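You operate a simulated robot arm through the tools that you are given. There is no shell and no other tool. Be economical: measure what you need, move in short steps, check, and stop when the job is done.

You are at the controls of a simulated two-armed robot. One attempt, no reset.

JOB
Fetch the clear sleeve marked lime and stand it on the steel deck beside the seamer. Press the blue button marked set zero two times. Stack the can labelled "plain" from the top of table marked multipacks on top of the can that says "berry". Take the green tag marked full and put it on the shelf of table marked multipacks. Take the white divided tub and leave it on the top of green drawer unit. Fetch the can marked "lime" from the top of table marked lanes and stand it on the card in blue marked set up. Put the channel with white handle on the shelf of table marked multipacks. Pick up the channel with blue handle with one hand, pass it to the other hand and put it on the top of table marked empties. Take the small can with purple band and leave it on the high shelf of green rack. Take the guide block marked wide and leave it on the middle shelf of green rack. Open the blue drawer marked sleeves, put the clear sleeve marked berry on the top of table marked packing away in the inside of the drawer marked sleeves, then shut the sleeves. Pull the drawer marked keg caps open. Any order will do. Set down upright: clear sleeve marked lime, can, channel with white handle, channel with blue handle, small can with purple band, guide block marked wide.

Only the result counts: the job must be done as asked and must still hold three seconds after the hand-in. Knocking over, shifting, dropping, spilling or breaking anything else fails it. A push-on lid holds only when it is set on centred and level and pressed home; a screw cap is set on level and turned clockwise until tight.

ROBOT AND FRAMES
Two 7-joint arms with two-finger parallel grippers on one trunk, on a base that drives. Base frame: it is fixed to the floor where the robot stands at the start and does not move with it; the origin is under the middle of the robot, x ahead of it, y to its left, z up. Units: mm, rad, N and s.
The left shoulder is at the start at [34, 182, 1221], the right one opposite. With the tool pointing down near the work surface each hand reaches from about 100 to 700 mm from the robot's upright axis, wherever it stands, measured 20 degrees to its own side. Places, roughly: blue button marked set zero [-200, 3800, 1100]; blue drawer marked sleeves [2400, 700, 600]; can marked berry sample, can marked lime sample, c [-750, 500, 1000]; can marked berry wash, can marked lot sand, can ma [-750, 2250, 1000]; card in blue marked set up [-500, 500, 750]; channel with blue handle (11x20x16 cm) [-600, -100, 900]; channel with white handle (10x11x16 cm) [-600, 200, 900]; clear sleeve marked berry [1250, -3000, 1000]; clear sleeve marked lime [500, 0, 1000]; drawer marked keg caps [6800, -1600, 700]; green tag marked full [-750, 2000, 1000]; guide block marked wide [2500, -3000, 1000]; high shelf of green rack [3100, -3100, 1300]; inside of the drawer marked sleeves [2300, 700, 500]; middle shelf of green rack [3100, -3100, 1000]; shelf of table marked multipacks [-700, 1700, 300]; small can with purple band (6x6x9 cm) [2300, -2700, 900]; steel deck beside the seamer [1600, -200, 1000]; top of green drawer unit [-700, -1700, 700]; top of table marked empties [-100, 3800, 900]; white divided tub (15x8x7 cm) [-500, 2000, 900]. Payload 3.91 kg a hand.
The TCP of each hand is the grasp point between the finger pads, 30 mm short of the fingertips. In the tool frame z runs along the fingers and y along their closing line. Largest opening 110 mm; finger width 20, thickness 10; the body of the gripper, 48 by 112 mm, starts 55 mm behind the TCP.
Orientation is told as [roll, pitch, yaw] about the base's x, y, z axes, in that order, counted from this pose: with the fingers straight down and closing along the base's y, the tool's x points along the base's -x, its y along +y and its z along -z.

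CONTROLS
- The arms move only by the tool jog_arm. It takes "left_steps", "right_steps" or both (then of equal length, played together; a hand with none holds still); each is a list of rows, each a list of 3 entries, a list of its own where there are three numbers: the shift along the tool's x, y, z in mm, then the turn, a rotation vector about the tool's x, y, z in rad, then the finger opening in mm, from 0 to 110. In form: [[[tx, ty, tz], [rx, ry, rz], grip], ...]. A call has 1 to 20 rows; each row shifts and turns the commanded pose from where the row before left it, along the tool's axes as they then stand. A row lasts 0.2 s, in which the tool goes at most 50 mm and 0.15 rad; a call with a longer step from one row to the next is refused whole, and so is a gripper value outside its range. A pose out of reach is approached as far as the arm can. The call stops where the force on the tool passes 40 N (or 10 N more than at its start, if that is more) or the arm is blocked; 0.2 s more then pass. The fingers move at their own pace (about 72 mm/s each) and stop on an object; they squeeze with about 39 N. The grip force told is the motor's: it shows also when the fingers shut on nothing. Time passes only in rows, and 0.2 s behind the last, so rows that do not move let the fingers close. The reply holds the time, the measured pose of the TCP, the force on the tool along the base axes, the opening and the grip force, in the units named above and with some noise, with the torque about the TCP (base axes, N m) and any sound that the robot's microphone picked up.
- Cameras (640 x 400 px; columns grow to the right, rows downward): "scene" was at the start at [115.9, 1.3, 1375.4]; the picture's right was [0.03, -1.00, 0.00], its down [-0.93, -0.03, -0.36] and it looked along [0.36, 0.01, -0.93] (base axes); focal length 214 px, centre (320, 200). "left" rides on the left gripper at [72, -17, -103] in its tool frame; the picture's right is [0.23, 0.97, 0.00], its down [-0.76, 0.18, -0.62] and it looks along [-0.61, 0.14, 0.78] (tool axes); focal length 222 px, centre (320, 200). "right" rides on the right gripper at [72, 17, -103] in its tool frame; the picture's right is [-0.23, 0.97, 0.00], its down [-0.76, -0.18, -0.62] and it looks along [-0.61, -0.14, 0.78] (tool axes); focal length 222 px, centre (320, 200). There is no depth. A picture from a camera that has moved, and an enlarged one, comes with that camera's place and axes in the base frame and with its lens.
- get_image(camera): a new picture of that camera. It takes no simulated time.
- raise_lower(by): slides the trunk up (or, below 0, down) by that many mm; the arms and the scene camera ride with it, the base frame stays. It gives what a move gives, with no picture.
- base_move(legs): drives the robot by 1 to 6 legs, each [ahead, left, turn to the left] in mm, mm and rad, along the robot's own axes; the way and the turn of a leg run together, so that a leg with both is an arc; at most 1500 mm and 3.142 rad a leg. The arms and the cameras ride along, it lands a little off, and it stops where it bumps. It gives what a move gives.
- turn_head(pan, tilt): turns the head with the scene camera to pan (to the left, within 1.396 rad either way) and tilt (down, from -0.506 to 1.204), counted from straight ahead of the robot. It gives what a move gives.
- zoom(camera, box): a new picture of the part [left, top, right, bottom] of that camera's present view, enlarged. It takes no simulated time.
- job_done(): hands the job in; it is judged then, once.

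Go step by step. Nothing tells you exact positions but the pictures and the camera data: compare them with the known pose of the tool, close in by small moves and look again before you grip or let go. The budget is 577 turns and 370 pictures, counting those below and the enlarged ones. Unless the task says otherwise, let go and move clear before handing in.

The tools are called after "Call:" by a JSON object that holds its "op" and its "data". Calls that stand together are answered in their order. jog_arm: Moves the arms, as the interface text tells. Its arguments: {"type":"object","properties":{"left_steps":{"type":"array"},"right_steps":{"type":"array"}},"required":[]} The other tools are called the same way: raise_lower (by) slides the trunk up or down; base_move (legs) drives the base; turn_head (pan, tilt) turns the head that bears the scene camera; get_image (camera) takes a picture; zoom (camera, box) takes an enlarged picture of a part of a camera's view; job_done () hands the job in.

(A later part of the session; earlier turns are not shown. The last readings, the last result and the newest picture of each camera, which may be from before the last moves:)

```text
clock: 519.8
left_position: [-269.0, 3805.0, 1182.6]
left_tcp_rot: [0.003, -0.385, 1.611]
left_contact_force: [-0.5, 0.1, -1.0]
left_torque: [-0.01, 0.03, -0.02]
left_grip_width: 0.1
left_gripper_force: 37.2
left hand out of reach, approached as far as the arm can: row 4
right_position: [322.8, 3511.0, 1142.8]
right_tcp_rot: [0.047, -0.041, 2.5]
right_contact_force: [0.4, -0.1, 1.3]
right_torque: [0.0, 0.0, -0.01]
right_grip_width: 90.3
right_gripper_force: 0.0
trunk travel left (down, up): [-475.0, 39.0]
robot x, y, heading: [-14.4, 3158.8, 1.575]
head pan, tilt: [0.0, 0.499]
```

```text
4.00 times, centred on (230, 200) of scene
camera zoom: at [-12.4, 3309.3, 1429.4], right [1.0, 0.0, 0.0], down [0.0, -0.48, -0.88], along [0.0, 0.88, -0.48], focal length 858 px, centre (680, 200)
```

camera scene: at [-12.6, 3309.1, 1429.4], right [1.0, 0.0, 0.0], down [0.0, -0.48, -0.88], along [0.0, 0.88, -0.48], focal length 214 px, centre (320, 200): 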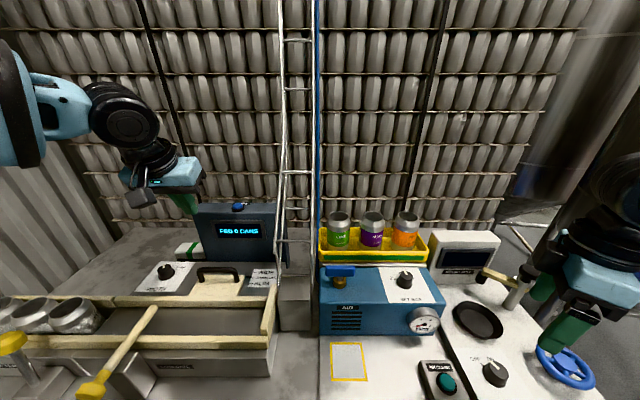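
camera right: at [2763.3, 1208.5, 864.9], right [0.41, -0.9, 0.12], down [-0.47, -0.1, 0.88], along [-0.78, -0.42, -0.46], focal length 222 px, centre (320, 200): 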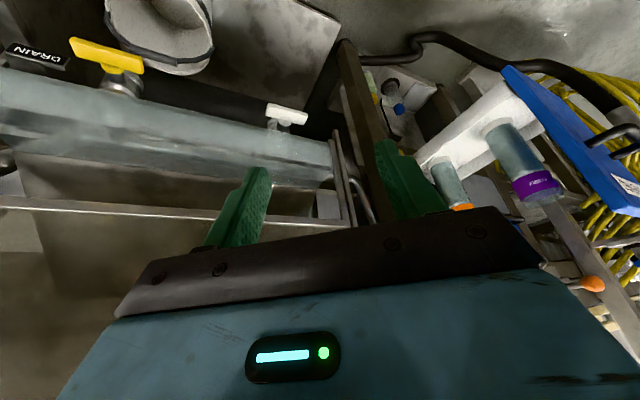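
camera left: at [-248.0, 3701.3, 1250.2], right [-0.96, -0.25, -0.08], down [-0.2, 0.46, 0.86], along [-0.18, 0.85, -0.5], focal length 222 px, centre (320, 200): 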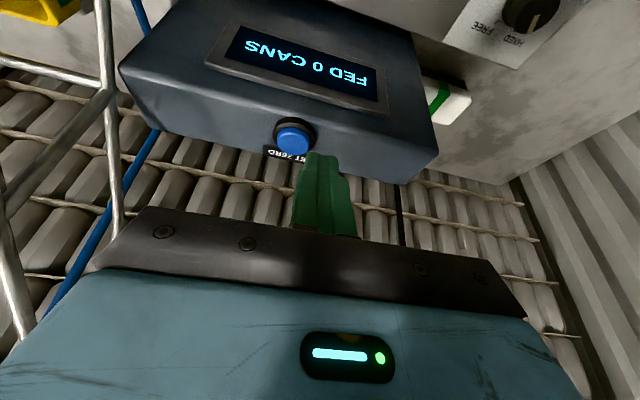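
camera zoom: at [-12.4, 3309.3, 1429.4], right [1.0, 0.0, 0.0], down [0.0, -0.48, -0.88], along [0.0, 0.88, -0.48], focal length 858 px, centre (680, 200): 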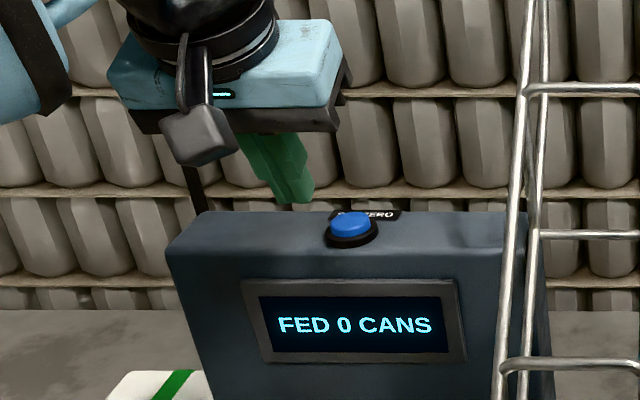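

Call:
{"op": "jog_arm", "data": {"left_steps": [[[0, 0, 0], [0, -0.15, 0], 0], [[0, 0, 0], [0, -0.15, 0], 0], [[-10, -10, 8], [0, 0, 0], 0], [[-10, -11, 10], [0, 0, 0], 0], [[0, 0, 0], [0, 0, 0], 0]]}}

Call:
{"op": "get_image", "data": {"camera": "left"}}

Call:
{"op": "zoom", "data": {"camera": "scene", "box": [160, 150, 300, 250]}}

```text
clock: 521.0
left_position: [-248.9, 3832.6, 1181.5]
left_tcp_rot: [0.002, -0.689, 1.609]
left_contact_force: [0.6, 0.5, -0.5]
left_torque: [0.01, 0.01, 0.03]
left_grip_width: 0.4
left_gripper_force: 38.0
right_position: [324.8, 3509.5, 1141.7]
right_tcp_rot: [0.048, -0.042, 2.5]
right_contact_force: [0.8, -1.7, 0.4]
right_torque: [-0.02, 0.0, -0.01]
right_grip_width: 90.1
right_gripper_force: 0.0
trunk travel left (down, up): [-475.0, 39.0]
robot x, y, heading: [-10.6, 3154.2, 1.574]
head pan, tilt: [0.0, 0.499]
```

```text
144 pictures are left
camera left: at [-227.4, 3712.8, 1215.0], right [-0.97, -0.21, -0.14], down [-0.18, 0.19, 0.97], along [-0.18, 0.96, -0.22], focal length 222 px, centre (320, 200)
```

left: 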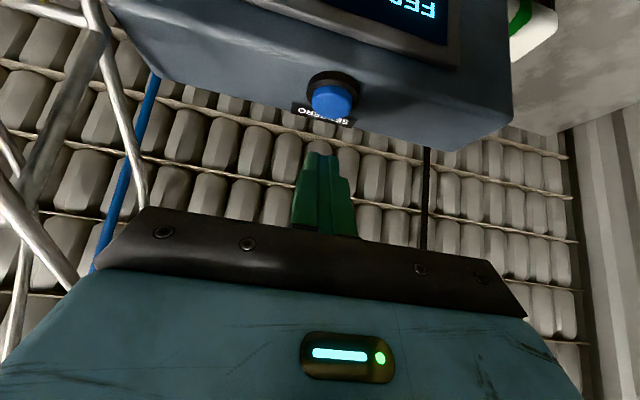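

```text
4.00 times, centred on (230, 200) of scene
camera zoom: at [-12.8, 3309.4, 1429.4], right [1.0, 0.0, 0.0], down [0.0, -0.48, -0.88], along [0.0, 0.88, -0.48], focal length 858 px, centre (680, 200)
```

zoom: 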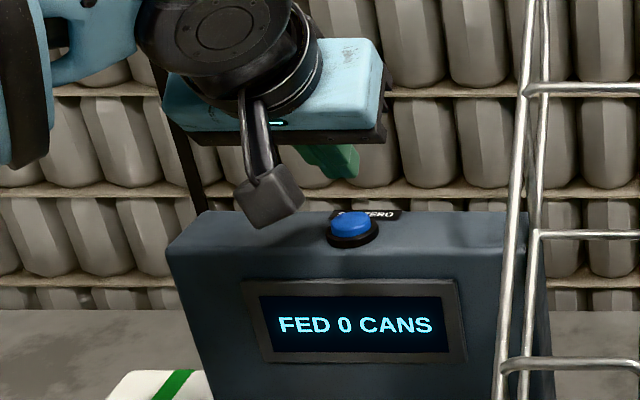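

Call:
{"op": "jog_arm", "data": {"left_steps": [[[9, 0, 5], [0, 0, 0], 0], [[6.4, 0, 7.7], [0, 0, 0], 0], [[6.4, 0, 7.7], [0, 0, 0], 0], [[6.4, 0, 7.7], [0, 0, 0], 0], [[1.9, 0, 2.3], [0, 0, 0], 0], [[1.9, 0, 2.3], [0, 0, 0], 0], [[1.9, 0, 2.3], [0, 0, 0], 0], [[1.9, 0, 2.3], [0, 0, 0], 0]]}}

Call:
{"op": "zoom", "data": {"camera": "scene", "box": [160, 150, 300, 250]}}

```text
clock: 522.8
left_position: [-247.4, 3828.7, 1140.1]
left_tcp_rot: [-0.002, -0.703, 1.609]
left_contact_force: [-5.2, 10.4, 36.8]
left_torque: [0.76, 0.17, 0.07]
left_grip_width: 0.4
left_gripper_force: 37.8
right_position: [323.6, 3508.1, 1143.9]
right_tcp_rot: [0.046, -0.044, 2.5]
right_contact_force: [-0.3, -0.1, -0.4]
right_torque: [0.01, 0.0, -0.01]
right_grip_width: 89.9
right_gripper_force: 0.1
trunk travel left (down, up): [-475.0, 39.0]
robot x, y, heading: [-9.4, 3159.0, 1.578]
head pan, tilt: [0.0, 0.499]
heard: click
```

```text
4.00 times, centred on (230, 200) of scene
camera zoom: at [-12.0, 3307.2, 1430.0], right [1.0, 0.0, 0.0], down [0.0, -0.48, -0.88], along [0.0, 0.88, -0.48], focal length 858 px, centre (680, 200)
```

zoom: 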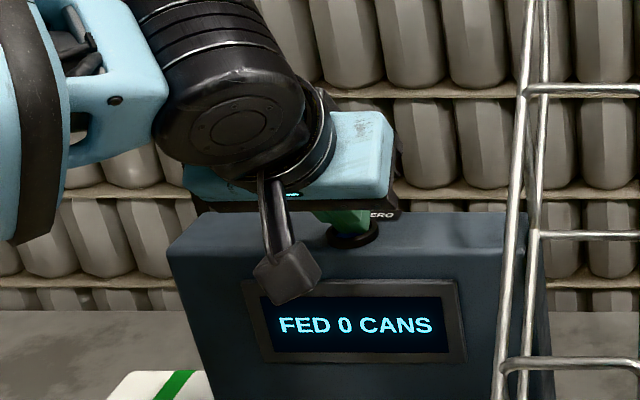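

Heard one click. Lift off to let it spring back, then press once more.

Call:
{"op": "jog_arm", "data": {"left_steps": [[[-6.4, 0, -7.7], [0, 0, 0], 0], [[-6.4, 0, -7.7], [0, 0, 0], 0], [[-6.4, 0, -7.7], [0, 0, 0], 0], [[0, 0, 0], [0, 0, 0], 0], [[0, 0, 0], [0, 0, 0], 0]]}}

Call:
{"op": "jog_arm", "data": {"left_steps": [[[6.4, 0, 7.7], [0, 0, 0], 0], [[6.4, 0, 7.7], [0, 0, 0], 0], [[3.2, 0, 3.9], [0, 0, 0], 0], [[1.9, 0, 2.3], [0, 0, 0], 0], [[1.9, 0, 2.3], [0, 0, 0], 0]]}}

```text
clock: 524.0
left_position: [-248.3, 3829.1, 1159.9]
left_tcp_rot: [0.002, -0.685, 1.608]
left_contact_force: [-0.5, 0.0, -0.1]
left_torque: [0.0, 0.01, -0.01]
left_grip_width: 0.0
left_gripper_force: 38.2
right_position: [323.0, 3509.2, 1142.0]
right_tcp_rot: [0.048, -0.042, 2.498]
right_contact_force: [0.4, 0.2, -1.0]
right_torque: [-0.02, -0.03, -0.04]
right_grip_width: 90.1
right_gripper_force: 0.1
trunk travel left (down, up): [-475.0, 39.0]
robot x, y, heading: [-8.9, 3159.4, 1.58]
head pan, tilt: [0.0, 0.499]
```

```text
clock: 525.2
left_position: [-248.1, 3827.6, 1138.1]
left_tcp_rot: [0.0, -0.705, 1.613]
left_contact_force: [-5.8, 6.2, 38.4]
left_torque: [0.63, 0.2, 0.11]
left_grip_width: 0.0
left_gripper_force: 38.4
right_position: [324.1, 3509.6, 1144.1]
right_tcp_rot: [0.046, -0.044, 2.5]
right_contact_force: [0.8, 0.0, -0.2]
right_torque: [-0.01, 0.0, 0.0]
right_grip_width: 90.0
right_gripper_force: 0.1
trunk travel left (down, up): [-475.0, 39.0]
robot x, y, heading: [-9.1, 3157.5, 1.574]
head pan, tilt: [0.0, 0.499]
heard: click
```

Two clicks heard. Retract and go look at the multipacks table.

Call:
{"op": "jog_arm", "data": {"left_steps": [[[-20, 0, -24], [0, 0, 0], 0], [[-20, 0, -24], [0, 0, 0], 0], [[20, 0, -40], [0, 0.1, 0], 60], [[30, 0, -30], [0, 0.15, 0], 110], [[35, 0, -20], [0, 0.15, 0], 110], [[40, 0, -10], [0, 0.15, 0], 110], [[40, 0, 0], [0, 0.13, 0], 110]]}}

Call:
{"op": "base_move", "data": {"legs": [[-700, 0, 0], [0, 0, 1.57], [0, 350, 0]]}}

Call:
{"op": "turn_head", "data": {"pan": 0, "tilt": 0.6}}

Call:
{"op": "get_image", "data": {"camera": "scene"}}

```text
clock: 526.8
left_position: [-240.6, 3624.7, 1213.9]
left_tcp_rot: [0.002, -0.005, 1.609]
left_contact_force: [0.6, 0.1, 0.6]
left_torque: [0.0, -0.05, 0.01]
left_grip_width: 110.0
left_gripper_force: 0.0
right_position: [323.6, 3509.8, 1141.3]
right_tcp_rot: [0.047, -0.041, 2.499]
right_contact_force: [0.1, 0.5, 0.2]
right_torque: [0.03, -0.02, 0.03]
right_grip_width: 90.0
right_gripper_force: 0.0
trunk travel left (down, up): [-475.0, 39.0]
robot x, y, heading: [-12.1, 3157.8, 1.577]
head pan, tilt: [0.0, 0.499]
```

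```text
clock: 537.7
left_position: [-476.7, 1884.0, 1213.7]
left_tcp_rot: [0.002, -0.006, -3.106]
left_contact_force: [-0.2, 0.7, 0.0]
left_torque: [-0.02, 0.0, 0.01]
left_grip_width: 109.9
left_gripper_force: 0.0
right_position: [-359.8, 2447.9, 1141.6]
right_tcp_rot: [0.047, -0.042, -2.214]
right_contact_force: [-0.3, -0.1, 1.1]
right_torque: [-0.02, -0.01, 0.05]
right_grip_width: 89.7
right_gripper_force: 0.0
trunk travel left (down, up): [-475.0, 39.0]
robot x, y, heading: [-6.2, 2112.7, -3.143]
head pan, tilt: [0.0, 0.499]
```

```text
clock: 538.4
left_position: [-476.3, 1883.1, 1214.6]
left_tcp_rot: [0.0, -0.008, -3.105]
left_contact_force: [-0.1, 0.1, -0.8]
left_torque: [0.02, -0.01, 0.04]
left_grip_width: 110.1
left_gripper_force: 0.0
right_position: [-360.6, 2447.6, 1142.4]
right_tcp_rot: [0.047, -0.043, -2.216]
right_contact_force: [0.1, -0.9, 0.7]
right_torque: [0.02, -0.05, -0.02]
right_grip_width: 90.1
right_gripper_force: 0.1
trunk travel left (down, up): [-475.0, 39.0]
robot x, y, heading: [-9.4, 2110.9, -3.139]
head pan, tilt: [0.0, 0.6]
```

```text
141 pictures are left
camera scene: at [-159.2, 2111.5, 1420.3], right [0.0, 1.0, 0.0], down [0.56, 0.0, -0.83], along [-0.83, 0.0, -0.56], focal length 214 px, centre (320, 200)
```

scene: 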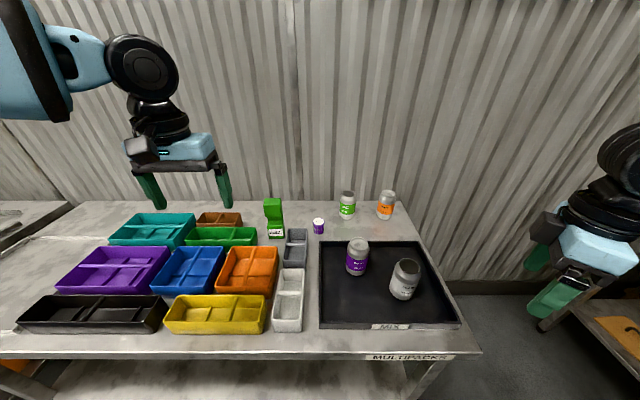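

Call:
{"op": "zoom", "data": {"camera": "scene", "box": [240, 180, 470, 340]}}

```text
2.50 times, centred on (355, 260) of scene
camera zoom: at [-159.2, 2111.5, 1420.3], right [0.0, 1.0, 0.0], down [0.56, 0.0, -0.83], along [-0.83, 0.0, -0.56], focal length 536 px, centre (232, 50)
```

zoom: 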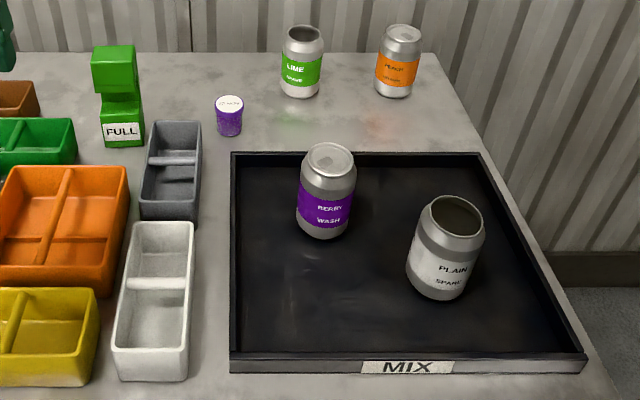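

BERRY WASH and PLAIN SPARE stand in the MIX tray. Align the right hand (yaw) above the plain can first.

Call:
{"op": "jog_arm", "data": {"right_steps": [[[0, 0, 0], [0, 0, 0.133], 110], [[0, 0, 0], [0, 0, 0.133], 110], [[0, 0, 0], [0, 0, 0.133], 110], [[0, 0, 0], [0, 0, 0.133], 110], [[0, 0, 0], [0, 0, 0.133], 110], [[0, 0, 0], [0, 0, 0.133], 110], [[0, 0, 0], [0, 0, 0.129], 110], [[0, 0, 0], [0, 0, 0], 110]]}}

```text
clock: 540.2
left_position: [-476.8, 1884.4, 1213.6]
left_tcp_rot: [0.001, -0.008, -3.105]
left_contact_force: [-0.5, -0.3, 1.4]
left_torque: [0.0, 0.0, -0.02]
left_grip_width: 110.0
left_gripper_force: 0.1
right_position: [-359.3, 2447.8, 1142.9]
right_tcp_rot: [0.063, 0.012, 3.141]
right_contact_force: [-0.1, -0.5, 0.2]
right_torque: [0.02, -0.01, -0.01]
right_grip_width: 110.1
right_gripper_force: 0.0
trunk travel left (down, up): [-475.0, 39.0]
robot x, y, heading: [-7.6, 2111.1, -3.145]
head pan, tilt: [0.0, 0.6]
```

Call:
{"op": "jog_arm", "data": {"right_steps": [[[-40, 28, 0], [0.063, -0.012, 0], 110], [[-40, 28, 0], [0, 0, 0], 110], [[-40, 28, 0], [0, 0, 0], 110], [[-25, 19, 0], [0, 0, 0], 110], [[0, 0, 0], [0, 0, 0], 110]]}}

Call:
{"op": "get_image", "data": {"camera": "right"}}

```text
clock: 541.4
left_position: [-475.8, 1884.3, 1213.5]
left_tcp_rot: [0.003, -0.006, -3.104]
left_contact_force: [-0.5, 0.3, -0.4]
left_torque: [-0.01, 0.04, -0.01]
left_grip_width: 109.8
left_gripper_force: 0.1
right_position: [-504.5, 2346.4, 1142.4]
right_tcp_rot: [0.0, 0.0, 3.14]
right_contact_force: [0.0, -0.2, -0.3]
right_torque: [-0.02, 0.03, -0.03]
right_grip_width: 109.8
right_gripper_force: 0.0
trunk travel left (down, up): [-475.0, 39.0]
robot x, y, heading: [-6.6, 2114.3, -3.139]
head pan, tilt: [0.0, 0.6]
```

```text
139 pictures are left
camera right: at [-432.5, 2328.9, 1246.6], right [-0.23, -0.97, 0.0], down [-0.76, 0.18, 0.62], along [-0.61, 0.14, -0.78], focal length 222 px, centre (320, 200)
```

right: 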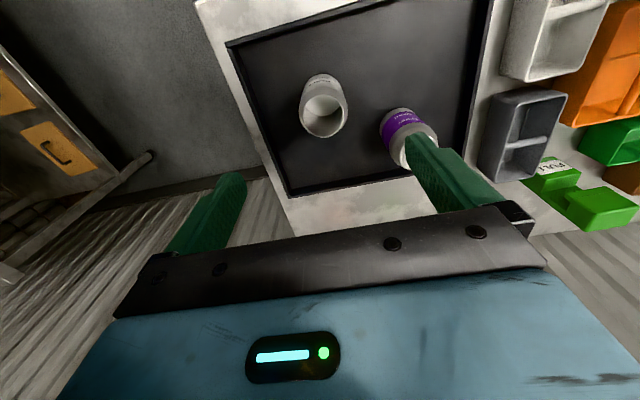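

Plain rim ≈(-519,2341,973). Descend around it.

Call:
{"op": "jog_arm", "data": {"right_steps": [[[-15, 5, 30], [0, 0, 0], 100], [[0, 0, 45], [0, 0, 0], 100], [[0, 0, 45], [0, 0, 0], 100], [[0, 0, 0], [0, 0, 0], 100]]}}

Call:
{"op": "get_image", "data": {"camera": "right"}}

```text
clock: 542.4
left_position: [-476.6, 1883.7, 1214.6]
left_tcp_rot: [0.001, -0.007, -3.104]
left_contact_force: [0.2, -0.3, 0.4]
left_torque: [0.02, 0.03, -0.01]
left_grip_width: 109.8
left_gripper_force: 0.1
right_position: [-519.7, 2340.2, 1024.1]
right_tcp_rot: [0.0, 0.001, -3.142]
right_contact_force: [-0.8, -0.3, -0.7]
right_torque: [0.01, 0.02, 0.01]
right_grip_width: 100.1
right_gripper_force: 0.0
trunk travel left (down, up): [-475.0, 39.0]
robot x, y, heading: [-10.1, 2112.7, -3.139]
head pan, tilt: [0.0, 0.6]
```

```text
138 pictures are left
camera right: at [-447.7, 2323.8, 1126.4], right [-0.23, -0.97, 0.0], down [-0.76, 0.18, 0.62], along [-0.61, 0.14, -0.78], focal length 222 px, centre (320, 200)
```

right: 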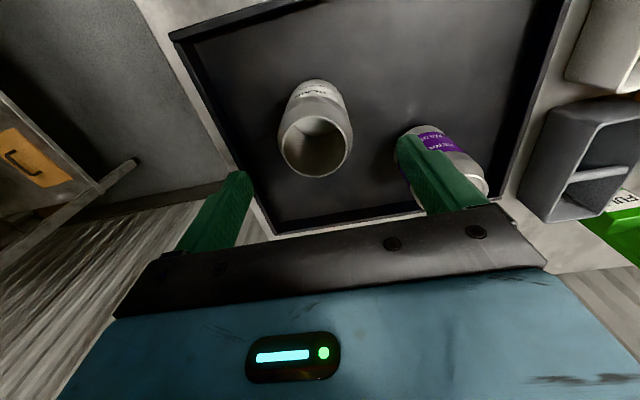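

Call:
{"op": "jog_arm", "data": {"right_steps": [[[0, -3, 40], [0, 0, 0], 100], [[0, 0, 38], [0, 0, 0], 100], [[0, 0, 0], [0, 0, 0], 100]]}}

Call:
{"op": "get_image", "data": {"camera": "right"}}

Call:
{"op": "zoom", "data": {"camera": "scene", "box": [240, 180, 470, 340]}}

```text
clock: 543.2
left_position: [-475.7, 1883.5, 1213.0]
left_tcp_rot: [0.0, -0.006, -3.106]
left_contact_force: [0.5, -0.2, 0.3]
left_torque: [0.01, -0.02, 0.02]
left_grip_width: 109.8
left_gripper_force: 0.1
right_position: [-521.5, 2343.6, 944.7]
right_tcp_rot: [0.001, -0.001, -3.141]
right_contact_force: [-0.4, -0.7, -0.5]
right_torque: [0.02, -0.04, -0.03]
right_grip_width: 100.0
right_gripper_force: 0.0
trunk travel left (down, up): [-475.0, 39.0]
robot x, y, heading: [-6.9, 2114.2, -3.143]
head pan, tilt: [0.0, 0.6]
```

```text
137 pictures are left
camera right: at [-448.2, 2326.8, 1048.1], right [-0.23, -0.97, 0.0], down [-0.76, 0.18, 0.62], along [-0.61, 0.14, -0.78], focal length 222 px, centre (320, 200)
```

right: 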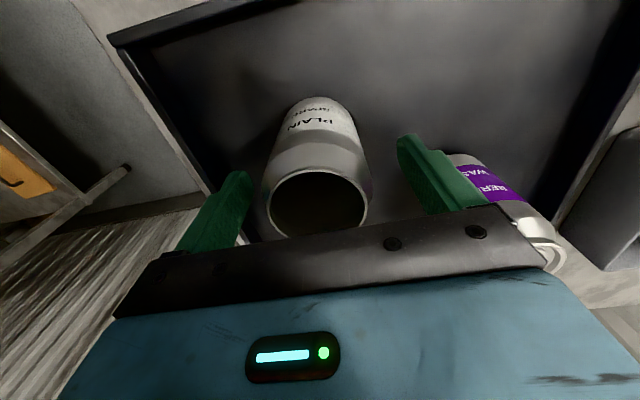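

```text
2.50 times, centred on (355, 260) of scene
camera zoom: at [-159.0, 2111.6, 1420.3], right [0.0, 1.0, 0.0], down [0.56, 0.0, -0.83], along [-0.83, 0.0, -0.56], focal length 536 px, centre (232, 50)
```

zoom: 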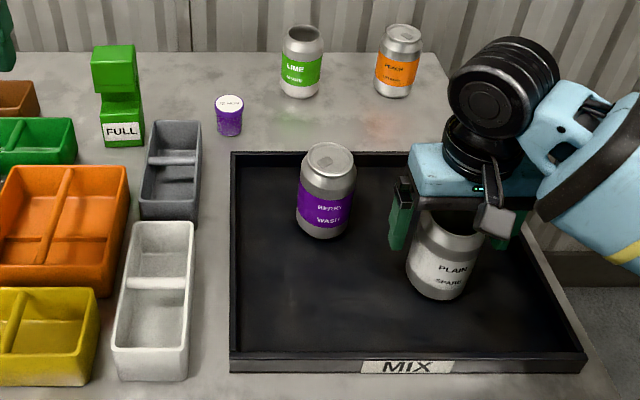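

Call:
{"op": "jog_arm", "data": {"right_steps": [[[5, 0, 0], [0, 0, 0], 100], [[0, 0, 0], [0, 0, 0], 50], [[0, 0, 0], [0, 0, 0], 50], [[0, 0, 0], [0, 0, 0], 50], [[0, 0, 0], [0, 0, 0], 50]]}}

Call:
{"op": "get_image", "data": {"camera": "right"}}

```text
clock: 544.4
left_position: [-476.4, 1883.5, 1214.1]
left_tcp_rot: [0.002, -0.006, -3.104]
left_contact_force: [-0.6, 0.6, 0.5]
left_torque: [-0.03, -0.02, 0.01]
left_grip_width: 110.0
left_gripper_force: 0.1
right_position: [-514.5, 2343.6, 945.0]
right_tcp_rot: [0.002, 0.0, -3.141]
right_contact_force: [-0.6, -0.6, -0.2]
right_torque: [-0.03, 0.0, 0.01]
right_grip_width: 63.7
right_gripper_force: 38.6
trunk travel left (down, up): [-475.0, 39.0]
robot x, y, heading: [-10.9, 2111.7, -3.141]
head pan, tilt: [0.0, 0.6]
```

```text
135 pictures are left
camera right: at [-443.1, 2326.6, 1048.4], right [-0.23, -0.97, 0.0], down [-0.76, 0.18, 0.62], along [-0.61, 0.14, -0.78], focal length 222 px, centre (320, 200)
```

right: 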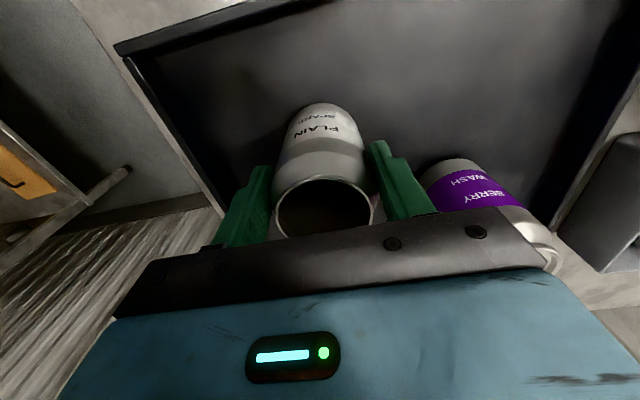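

Gripped (63.7 mm). Lift and carry over the berry can at ≈(-597,2228).

Call:
{"op": "jog_arm", "data": {"right_steps": [[[0, 0, -20], [0, 0, 0], 50], [[0, 0, -45], [0, 0, 0], 50], [[0, 0, -45], [0, 0, 0], 50], [[0, 0, -45], [0, 0, 0], 50], [[0, 0, -25], [0, 0, 0], 50], [[0, 0, 0], [0, 0, 0], 50]]}}

Call:
{"op": "get_image", "data": {"camera": "right"}}

Call:
{"op": "zoom", "data": {"camera": "scene", "box": [280, 180, 440, 300]}}

```text
clock: 545.8
left_position: [-476.3, 1884.3, 1214.1]
left_tcp_rot: [0.002, -0.006, -3.106]
left_contact_force: [-0.7, 0.2, 1.0]
left_torque: [0.01, -0.01, 0.0]
left_grip_width: 110.2
left_gripper_force: 0.0
right_position: [-515.7, 2343.3, 1125.4]
right_tcp_rot: [0.002, -0.001, 3.14]
right_contact_force: [-0.2, 0.1, -0.9]
right_torque: [0.0, -0.03, 0.04]
right_grip_width: 63.5
right_gripper_force: 39.3
trunk travel left (down, up): [-475.0, 39.0]
robot x, y, heading: [-8.3, 2113.9, -3.141]
head pan, tilt: [0.0, 0.6]
```

```text
134 pictures are left
camera right: at [-443.8, 2326.8, 1229.0], right [-0.23, -0.97, 0.0], down [-0.76, 0.18, 0.62], along [-0.61, 0.14, -0.78], focal length 222 px, centre (320, 200)
```

right: 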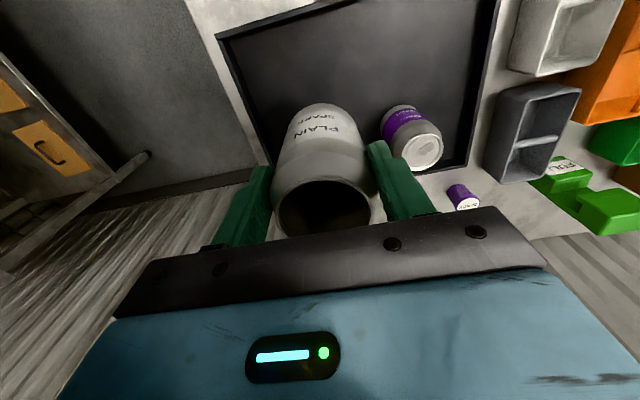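

```text
3.33 times, centred on (360, 240) of scene
camera zoom: at [-159.5, 2111.7, 1420.2], right [0.0, 1.0, 0.0], down [0.57, 0.0, -0.82], along [-0.82, 0.0, -0.57], focal length 715 px, centre (187, 67)
```

zoom: 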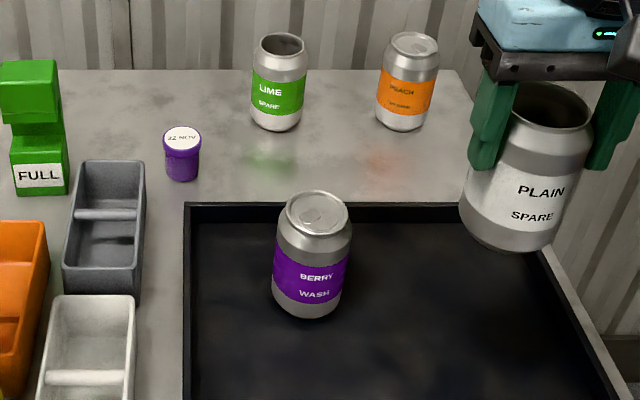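

Call:
{"op": "jog_arm", "data": {"right_steps": [[[-27, 39, 0], [0, 0, 0], 50], [[-27, 39, 0], [0, 0, 0], 50], [[-28, 40, 0], [0, 0, 0], 50], [[0, 0, 0], [0, 0, 0], 50]]}}

Call:
{"op": "get_image", "data": {"camera": "right"}}

Call:
{"op": "zoom", "data": {"camera": "scene", "box": [280, 150, 440, 270]}}

```text
clock: 546.8
left_position: [-477.3, 1885.1, 1214.0]
left_tcp_rot: [0.003, -0.008, -3.106]
left_contact_force: [0.9, 0.2, -0.6]
left_torque: [-0.07, 0.02, 0.01]
left_grip_width: 110.0
left_gripper_force: 0.1
right_position: [-597.4, 2225.2, 1125.4]
right_tcp_rot: [0.0, 0.0, 3.141]
right_contact_force: [0.1, 0.5, 0.3]
right_torque: [-0.02, 0.01, -0.01]
right_grip_width: 63.6
right_gripper_force: 39.0
trunk travel left (down, up): [-475.0, 39.0]
robot x, y, heading: [-11.6, 2112.5, -3.141]
head pan, tilt: [0.0, 0.6]
```

```text
132 pictures are left
camera right: at [-525.5, 2208.2, 1228.5], right [-0.23, -0.97, 0.0], down [-0.76, 0.18, 0.62], along [-0.61, 0.14, -0.78], focal length 222 px, centre (320, 200)
```

right: 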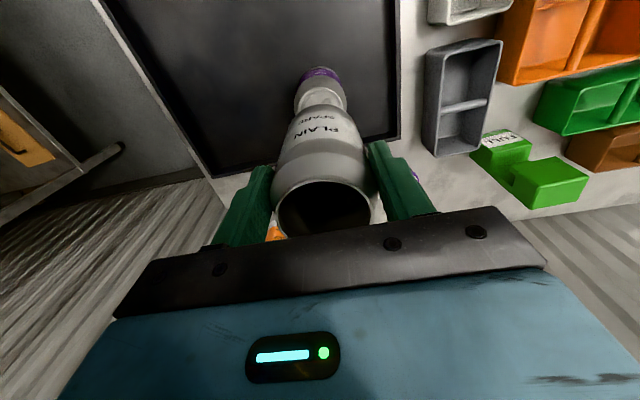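

```text
3.33 times, centred on (360, 210) of scene
camera zoom: at [-158.9, 2112.8, 1420.3], right [0.0, 1.0, 0.0], down [0.56, 0.0, -0.83], along [-0.83, 0.0, -0.56], focal length 715 px, centre (187, 167)
```

zoom: 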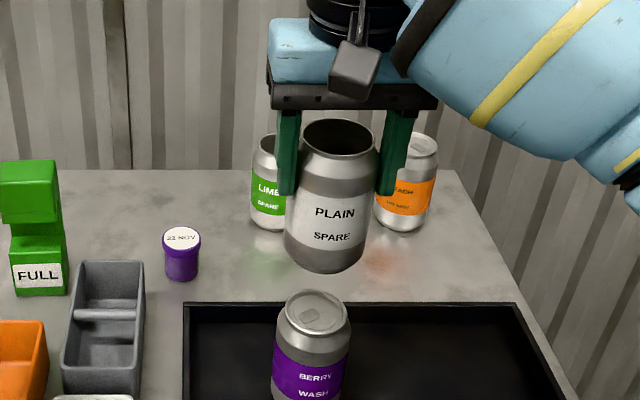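

Aligned within a few mm. Lower gently onto the berry can.

Call:
{"op": "jog_arm", "data": {"right_steps": [[[1.5, 0, 30], [0, 0, 0], 50], [[0, 0, 20], [0, 0, 0], 50], [[0, 0, 5], [0, 0, 0], 50], [[0, 0, 4], [0, 0, 0], 50], [[0, 0, 4], [0, 0, 0], 50], [[0, 0, 4], [0, 0, 0], 50]]}}

Call:
{"op": "zoom", "data": {"camera": "scene", "box": [280, 150, 440, 270]}}

```text
clock: 548.2
left_position: [-476.8, 1883.6, 1213.8]
left_tcp_rot: [0.001, -0.007, -3.106]
left_contact_force: [0.3, -0.3, 0.5]
left_torque: [-0.01, -0.01, -0.01]
left_grip_width: 110.0
left_gripper_force: 0.1
right_position: [-595.9, 2225.4, 1060.1]
right_tcp_rot: [0.0, -0.002, -3.142]
right_contact_force: [-0.6, 0.6, 6.0]
right_torque: [0.05, 0.02, -0.02]
right_grip_width: 63.7
right_gripper_force: 39.0
trunk travel left (down, up): [-475.0, 39.0]
robot x, y, heading: [-6.6, 2107.7, -3.139]
head pan, tilt: [0.0, 0.6]
```

```text
3.33 times, centred on (360, 210) of scene
camera zoom: at [-158.4, 2111.6, 1420.6], right [0.0, 1.0, 0.0], down [0.56, 0.0, -0.83], along [-0.83, 0.0, -0.56], focal length 715 px, centre (187, 167)
```

zoom: 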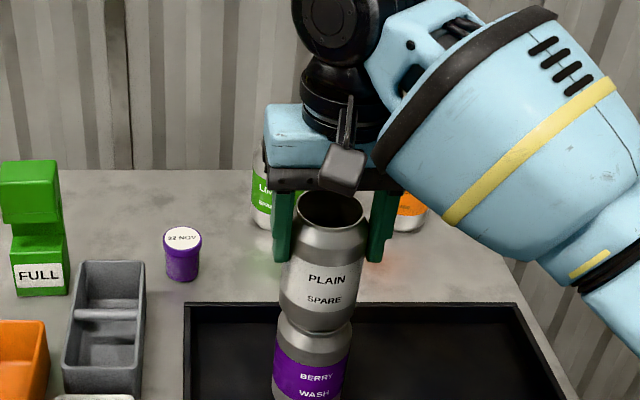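

Call:
{"op": "jog_arm", "data": {"right_steps": [[[0, 0, 1.5], [0, 0, 0], 50], [[0, 0, 0], [0, 0, 0], 66], [[0, 0, 0], [0, 0, 0], 72], [[0, 0, 0], [0, 0, 0], 80], [[0, 0, -5], [0, 0, 0], 84], [[0, 0, -30], [0, 0, 0], 84], [[0, 0, -45], [0, 0, 0], 84], [[0, 0, -45], [0, 0, 0], 84]]}}

Call:
{"op": "zoom", "data": {"camera": "scene", "box": [280, 150, 440, 270]}}

Call:
{"op": "get_image", "data": {"camera": "right"}}

```text
clock: 550.0
left_position: [-476.4, 1882.7, 1215.6]
left_tcp_rot: [0.001, -0.007, -3.106]
left_contact_force: [-0.5, -0.3, 0.0]
left_torque: [0.02, 0.03, 0.01]
left_grip_width: 109.8
left_gripper_force: 0.1
right_position: [-594.5, 2224.4, 1181.4]
right_tcp_rot: [-0.001, 0.002, 3.141]
right_contact_force: [-0.2, 0.2, -1.1]
right_torque: [0.01, 0.0, 0.02]
right_grip_width: 84.1
right_gripper_force: 0.0
trunk travel left (down, up): [-475.0, 39.0]
robot x, y, heading: [-12.2, 2114.6, -3.139]
head pan, tilt: [0.0, 0.6]
```

```text
3.33 times, centred on (360, 210) of scene
camera zoom: at [-158.3, 2111.2, 1420.5], right [0.0, 1.0, 0.0], down [0.56, 0.0, -0.83], along [-0.83, 0.0, -0.56], focal length 715 px, centre (187, 167)
```

zoom: 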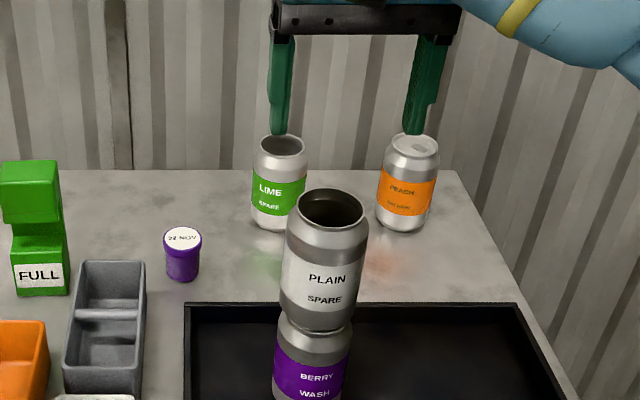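

```text
128 pictures are left
camera right: at [-522.2, 2207.3, 1284.7], right [-0.23, -0.97, 0.0], down [-0.76, 0.18, 0.62], along [-0.61, 0.14, -0.78], focal length 222 px, centre (320, 200)
```

right: 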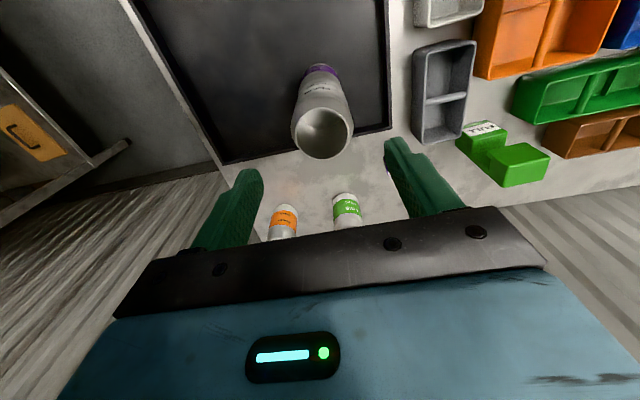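

Stacked well. Next the green FULL tag: retract the right hand, move the base ahead/right so the left hand can reach it.

Call:
{"op": "jog_arm", "data": {"right_steps": [[[0, 0, -25], [0, 0, 0], 84], [[45, 0, 0], [0, 0, 0], 84], [[45, 0, 0], [0, 0, 0], 84], [[45, -20, 0], [0, 0, 0], 110], [[45, -20, 0], [0, 0, 0], 110], [[40, -20, 0], [0, 0, 0], 110]]}}

Call:
{"op": "base_move", "data": {"legs": [[80, -75, 0]]}}

Call:
{"op": "jog_arm", "data": {"left_steps": [[[-20, -15, -10], [0, -0.1, 0.018], 110], [[-20, -15, 0], [0, -0.1, 0.018], 110], [[-20, -15, 0], [0, -0.1, 0], 110], [[-20, -10, 0], [0, -0.1, 0], 110], [[0, 0, 0], [0, 0, 0], 110]]}}

Call:
{"op": "get_image", "data": {"camera": "left"}}

Call:
{"op": "zoom", "data": {"camera": "scene", "box": [130, 150, 330, 300]}}

```text
clock: 551.4
left_position: [-475.4, 1885.1, 1213.0]
left_tcp_rot: [0.002, -0.008, -3.105]
left_contact_force: [0.4, 0.1, 0.8]
left_torque: [-0.02, 0.02, -0.01]
left_grip_width: 110.0
left_gripper_force: 0.1
right_position: [-374.7, 2284.2, 1205.0]
right_tcp_rot: [0.0, 0.002, 3.142]
right_contact_force: [0.6, 0.1, -0.5]
right_torque: [-0.01, 0.0, 0.01]
right_grip_width: 109.9
right_gripper_force: 0.1
trunk travel left (down, up): [-475.0, 39.0]
robot x, y, heading: [-7.5, 2115.8, -3.141]
head pan, tilt: [0.0, 0.6]
```

```text
clock: 552.7
left_position: [-554.9, 1955.9, 1214.5]
left_tcp_rot: [0.001, -0.007, -3.103]
left_contact_force: [0.0, 0.1, 0.5]
left_torque: [0.03, 0.0, -0.02]
left_grip_width: 110.1
left_gripper_force: 0.0
right_position: [-454.5, 2357.6, 1205.4]
right_tcp_rot: [0.0, -0.001, -3.143]
right_contact_force: [-0.3, 0.1, -0.3]
right_torque: [0.03, 0.01, 0.02]
right_grip_width: 109.8
right_gripper_force: 0.0
trunk travel left (down, up): [-475.0, 39.0]
robot x, y, heading: [-86.9, 2184.0, -3.141]
head pan, tilt: [0.0, 0.6]
```

```text
clock: 553.9
left_position: [-636.6, 2012.0, 1235.5]
left_tcp_rot: [0.006, -0.409, 3.14]
left_contact_force: [-0.6, 0.7, 1.1]
left_torque: [0.01, 0.0, -0.01]
left_grip_width: 110.0
left_gripper_force: 0.1
right_position: [-454.8, 2358.0, 1205.1]
right_tcp_rot: [-0.001, 0.0, -3.138]
right_contact_force: [-0.6, 0.5, 0.7]
right_torque: [0.01, -0.02, 0.05]
right_grip_width: 110.0
right_gripper_force: 0.1
trunk travel left (down, up): [-475.0, 39.0]
robot x, y, heading: [-86.7, 2186.0, -3.141]
head pan, tilt: [0.0, 0.6]
```

```text
127 pictures are left
camera left: at [-527.6, 2030.3, 1301.6], right [0.21, -0.97, -0.09], down [-0.45, -0.17, 0.87], along [-0.87, -0.15, -0.48], focal length 222 px, centre (320, 200)
```

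left: 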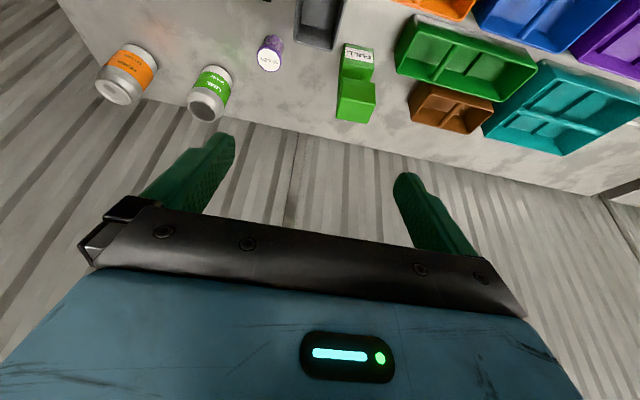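

```text
2.67 times, centred on (230, 225) of scene
camera zoom: at [-238.5, 2185.8, 1420.3], right [0.0, 1.0, 0.0], down [0.56, 0.0, -0.83], along [-0.83, 0.0, -0.56], focal length 572 px, centre (560, 133)
```

zoom: 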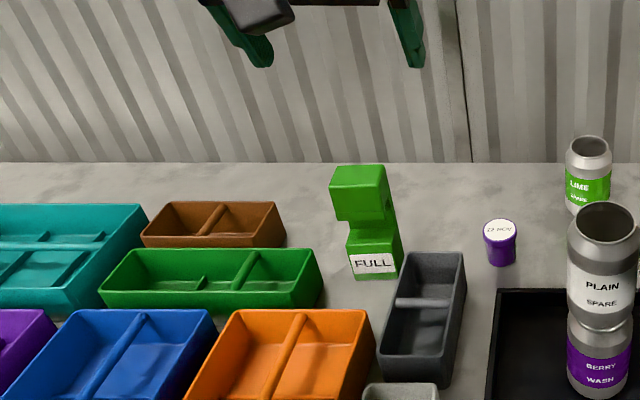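

The tag's upper block is at ≈(-789,1933,948), ~70 mm wide. Move 20 mm closer, tilt the left hand more, approach.

Call:
{"op": "base_move", "data": {"legs": [[22, 0, 0]]}}

Call:
{"op": "jog_arm", "data": {"left_steps": [[[0, 0, 0], [0, -0.15, 0], 100], [[0, 0, 0], [0, -0.15, 0], 100], [[10, 20, 35], [0, 0, 0], 100], [[10, 20, 35], [0, 0, 0], 100], [[12, 20, 35], [0, 0, 0], 100], [[12, 18, 30], [0, 0, 0], 100], [[0, 0, 0], [0, 0, 0], 100]]}}

Call:
{"op": "get_image", "data": {"camera": "left"}}

Call:
{"op": "zoom", "data": {"camera": "scene", "box": [130, 150, 330, 300]}}

```text
clock: 554.7
left_position: [-653.3, 2012.3, 1236.8]
left_tcp_rot: [0.005, -0.408, 3.143]
left_contact_force: [0.5, -0.6, 0.3]
left_torque: [0.01, 0.06, -0.03]
left_grip_width: 109.9
left_gripper_force: 0.0
right_position: [-473.7, 2357.5, 1206.5]
right_tcp_rot: [-0.001, -0.002, -3.141]
right_contact_force: [0.2, -0.2, 0.2]
right_torque: [-0.01, 0.05, 0.03]
right_grip_width: 110.1
right_gripper_force: 0.1
trunk travel left (down, up): [-475.0, 39.0]
robot x, y, heading: [-109.1, 2184.4, -3.142]
head pan, tilt: [0.0, 0.6]
```

```text
clock: 556.3
left_position: [-711.5, 1932.2, 1104.1]
left_tcp_rot: [0.006, -0.708, 3.139]
left_contact_force: [0.1, 0.5, 0.0]
left_torque: [0.01, 0.02, 0.02]
left_grip_width: 100.2
left_gripper_force: 0.0
right_position: [-475.3, 2358.5, 1206.7]
right_tcp_rot: [-0.001, 0.001, -3.14]
right_contact_force: [0.2, 0.1, 0.7]
right_torque: [0.03, -0.01, 0.0]
right_grip_width: 109.9
right_gripper_force: 0.1
trunk travel left (down, up): [-475.0, 39.0]
robot x, y, heading: [-108.1, 2189.8, -3.139]
head pan, tilt: [0.0, 0.6]
```

```text
125 pictures are left
camera left: at [-588.3, 1951.1, 1135.9], right [0.17, -0.97, -0.14], down [-0.17, -0.17, 0.97], along [-0.97, -0.14, -0.2], focal length 222 px, centre (320, 200)
```

left: 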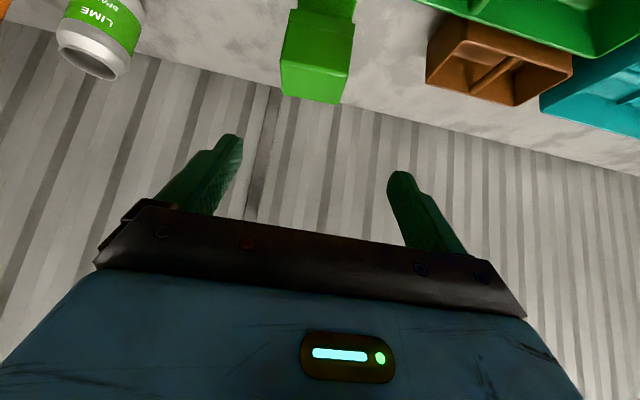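

```text
2.67 times, centred on (230, 225) of scene
camera zoom: at [-259.5, 2186.2, 1420.4], right [0.0, 1.0, 0.0], down [0.56, 0.0, -0.83], along [-0.83, 0.0, -0.56], focal length 572 px, centre (560, 133)
```

zoom: 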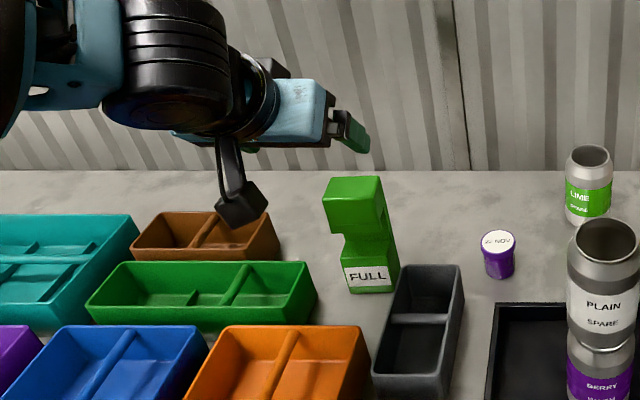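

Call:
{"op": "jog_arm", "data": {"left_steps": [[[13, -1, 40], [0, 0, 0], 100], [[13, -2, 40], [0, 0, 0], 100], [[13, -1, 40], [0, 0, 0], 100], [[0, 0, 0], [0, 0, 0], 100]]}}

Call:
{"op": "get_image", "data": {"camera": "left"}}

Call:
{"op": "zoom", "data": {"camera": "scene", "box": [160, 150, 320, 270]}}

```text
clock: 557.3
left_position: [-759.0, 1936.8, 988.2]
left_tcp_rot: [0.006, -0.709, 3.14]
left_contact_force: [0.6, 0.1, 0.5]
left_torque: [-0.03, 0.02, 0.01]
left_grip_width: 100.0
left_gripper_force: 0.2
right_position: [-475.2, 2356.8, 1206.5]
right_tcp_rot: [0.001, 0.002, -3.139]
right_contact_force: [-0.1, -0.7, -0.6]
right_torque: [-0.02, 0.0, -0.02]
right_grip_width: 109.9
right_gripper_force: 0.1
trunk travel left (down, up): [-475.0, 39.0]
robot x, y, heading: [-109.0, 2183.1, -3.14]
head pan, tilt: [0.0, 0.6]
```

```text
123 pictures are left
camera left: at [-636.5, 1954.8, 1019.7], right [0.17, -0.97, -0.14], down [-0.17, -0.17, 0.97], along [-0.97, -0.14, -0.2], focal length 222 px, centre (320, 200)
```

left: 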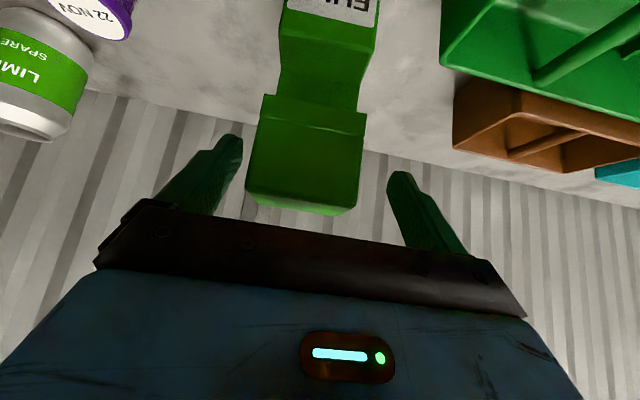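

```text
3.33 times, centred on (240, 210) of scene
camera zoom: at [-259.4, 2186.0, 1420.4], right [0.0, 1.0, 0.0], down [0.56, 0.0, -0.83], along [-0.83, 0.0, -0.56], focal length 715 px, centre (587, 167)
```

zoom: 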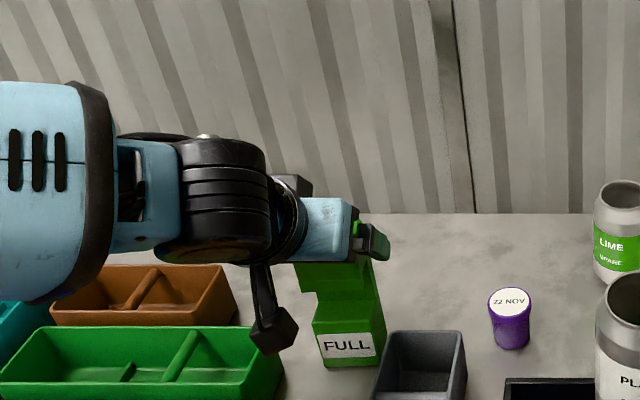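

Call:
{"op": "jog_arm", "data": {"left_steps": [[[7.7, -2, 21.5], [0, 0, 0], 100], [[7.7, -1, 21.5], [0, 0, 0], 100], [[0, 0, 0], [0, 0, 0], 40], [[0, 0, 0], [0, 0, 0], 40], [[0, 0, 0], [0, 0, 0], 40], [[0, 0, 0], [0, 0, 0], 40]]}}

Call:
{"op": "get_image", "data": {"camera": "left"}}

```text
clock: 558.7
left_position: [-772.1, 1936.8, 948.7]
left_tcp_rot: [0.006, -0.707, 3.137]
left_contact_force: [-1.8, 0.6, 4.0]
left_torque: [0.23, 0.22, -0.01]
left_grip_width: 57.3
left_gripper_force: 39.4
left hand out of reach, approached as far as the arm can: row 2
right_position: [-476.0, 2357.4, 1205.9]
right_tcp_rot: [-0.001, 0.0, -3.14]
right_contact_force: [0.1, -1.3, 0.1]
right_torque: [-0.03, 0.01, -0.01]
right_grip_width: 109.8
right_gripper_force: 0.1
trunk travel left (down, up): [-475.0, 39.0]
robot x, y, heading: [-111.1, 2188.1, -3.138]
head pan, tilt: [0.0, 0.6]
```

```text
121 pictures are left
camera left: at [-649.3, 1954.6, 979.1], right [0.17, -0.97, -0.14], down [-0.17, -0.17, 0.97], along [-0.97, -0.14, -0.2], focal length 222 px, centre (320, 200)
```

left: 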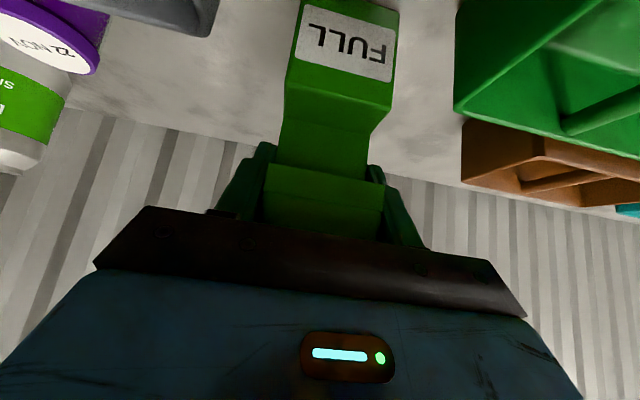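

Gripped. Lift and retract.

Call:
{"op": "jog_arm", "data": {"left_steps": [[[-13, 0, -15], [0, 0, 0], 40], [[-26, 0, -31], [0, 0, 0], 40], [[-26, 0, -31], [0, 0, 0], 40], [[-26, 0, -31], [0, 0, 0], 40], [[-26, 0, -31], [0, 0, 0], 40], [[34, 0, -29], [0, 0, 0], 40], [[34, 0, -29], [0, 0, 0], 40], [[34, 0, -29], [0, 0, 0], 40], [[34, 0, -29], [0, 0, 0], 40], [[0, 0, 0], [0, 0, 0], 40]]}}

Call:
{"op": "get_image", "data": {"camera": "left"}}

Call:
{"op": "base_move", "data": {"legs": [[-500, 0, 0]]}}

Call:
{"op": "turn_head", "data": {"pan": 0, "tilt": 0.75}}

Call:
{"op": "get_image", "data": {"camera": "scene"}}

```text
clock: 560.9
left_position: [-592.2, 1938.5, 1129.5]
left_tcp_rot: [0.008, -0.705, 3.137]
left_contact_force: [-0.1, -0.2, -0.3]
left_torque: [-0.03, -0.03, 0.0]
left_grip_width: 57.5
left_gripper_force: 39.1
right_position: [-477.6, 2357.6, 1205.2]
right_tcp_rot: [0.0, 0.003, -3.14]
right_contact_force: [0.0, -0.7, -0.4]
right_torque: [-0.03, -0.02, 0.02]
right_grip_width: 110.0
right_gripper_force: 0.0
trunk travel left (down, up): [-475.0, 39.0]
robot x, y, heading: [-106.6, 2186.1, -3.142]
head pan, tilt: [0.0, 0.6]
```

```text
120 pictures are left
camera left: at [-469.9, 1956.8, 1161.4], right [0.17, -0.97, -0.14], down [-0.17, -0.17, 0.97], along [-0.97, -0.14, -0.2], focal length 222 px, centre (320, 200)
```

left: 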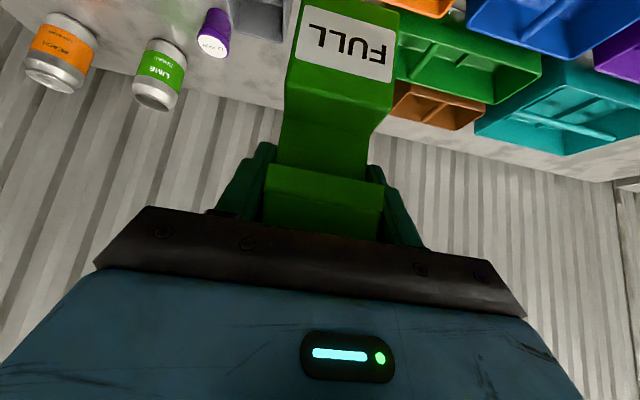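

```text
clock: 563.9
left_position: [-91.9, 1940.5, 1129.8]
left_tcp_rot: [0.008, -0.708, 3.135]
left_contact_force: [-1.4, -0.6, -0.6]
left_torque: [-0.01, -0.03, 0.0]
left_grip_width: 57.5
left_gripper_force: 38.8
right_position: [25.3, 2358.3, 1205.5]
right_tcp_rot: [0.001, -0.001, 3.137]
right_contact_force: [-0.4, -1.2, -0.3]
right_torque: [0.03, 0.0, 0.01]
right_grip_width: 110.1
right_gripper_force: 0.1
trunk travel left (down, up): [-475.0, 39.0]
robot x, y, heading: [391.9, 2181.3, 3.138]
head pan, tilt: [0.0, 0.6]
```

```text
clock: 564.6
left_position: [-92.2, 1940.2, 1130.6]
left_tcp_rot: [0.007, -0.706, 3.133]
left_contact_force: [-0.4, 1.4, 0.0]
left_torque: [0.05, 0.0, -0.01]
left_grip_width: 57.4
left_gripper_force: 38.4
right_position: [25.4, 2357.9, 1206.1]
right_tcp_rot: [0.0, 0.0, 3.138]
right_contact_force: [0.5, -0.6, -0.4]
right_torque: [0.01, -0.02, 0.01]
right_grip_width: 109.8
right_gripper_force: 0.0
trunk travel left (down, up): [-475.0, 39.0]
robot x, y, heading: [388.8, 2186.4, 3.141]
head pan, tilt: [0.0, 0.75]
```

```text
119 pictures are left
camera scene: at [246.5, 2186.1, 1407.5], right [0.0, 1.0, 0.0], down [0.68, 0.0, -0.73], along [-0.73, 0.0, -0.68], focal length 214 px, centre (320, 200)
```

scene: 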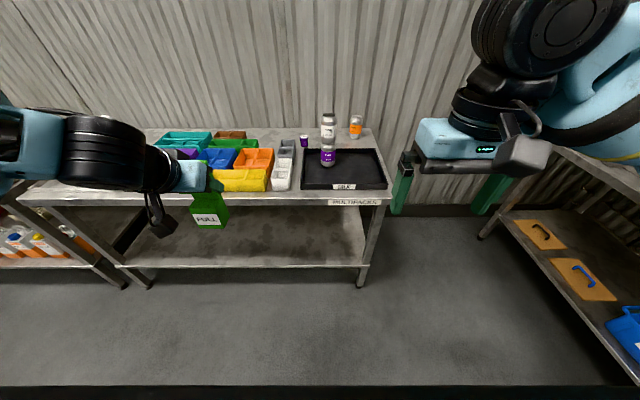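

The shelf is empty. Lower the trunk fully and bring the tag in under the table top.

Call:
{"op": "raise_lower", "data": {"by": -470}}

Call:
{"op": "get_image", "data": {"camera": "scene"}}

```text
refused: -470 is not a number from -400 to 400
```

```text
118 pictures are left
camera scene: at [246.5, 2186.1, 1407.5], right [0.0, 1.0, 0.0], down [0.68, 0.0, -0.73], along [-0.73, 0.0, -0.68], focal length 214 px, centre (320, 200)
```

scene: 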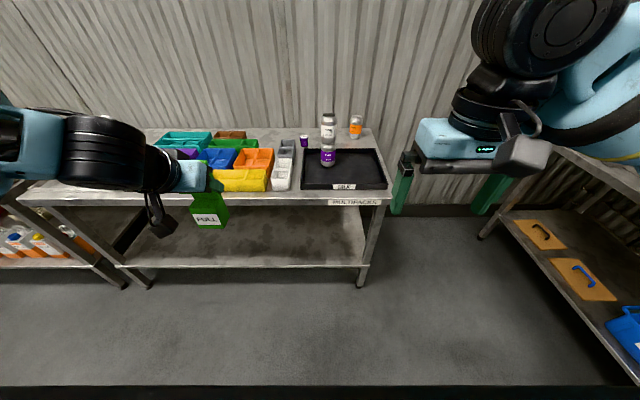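

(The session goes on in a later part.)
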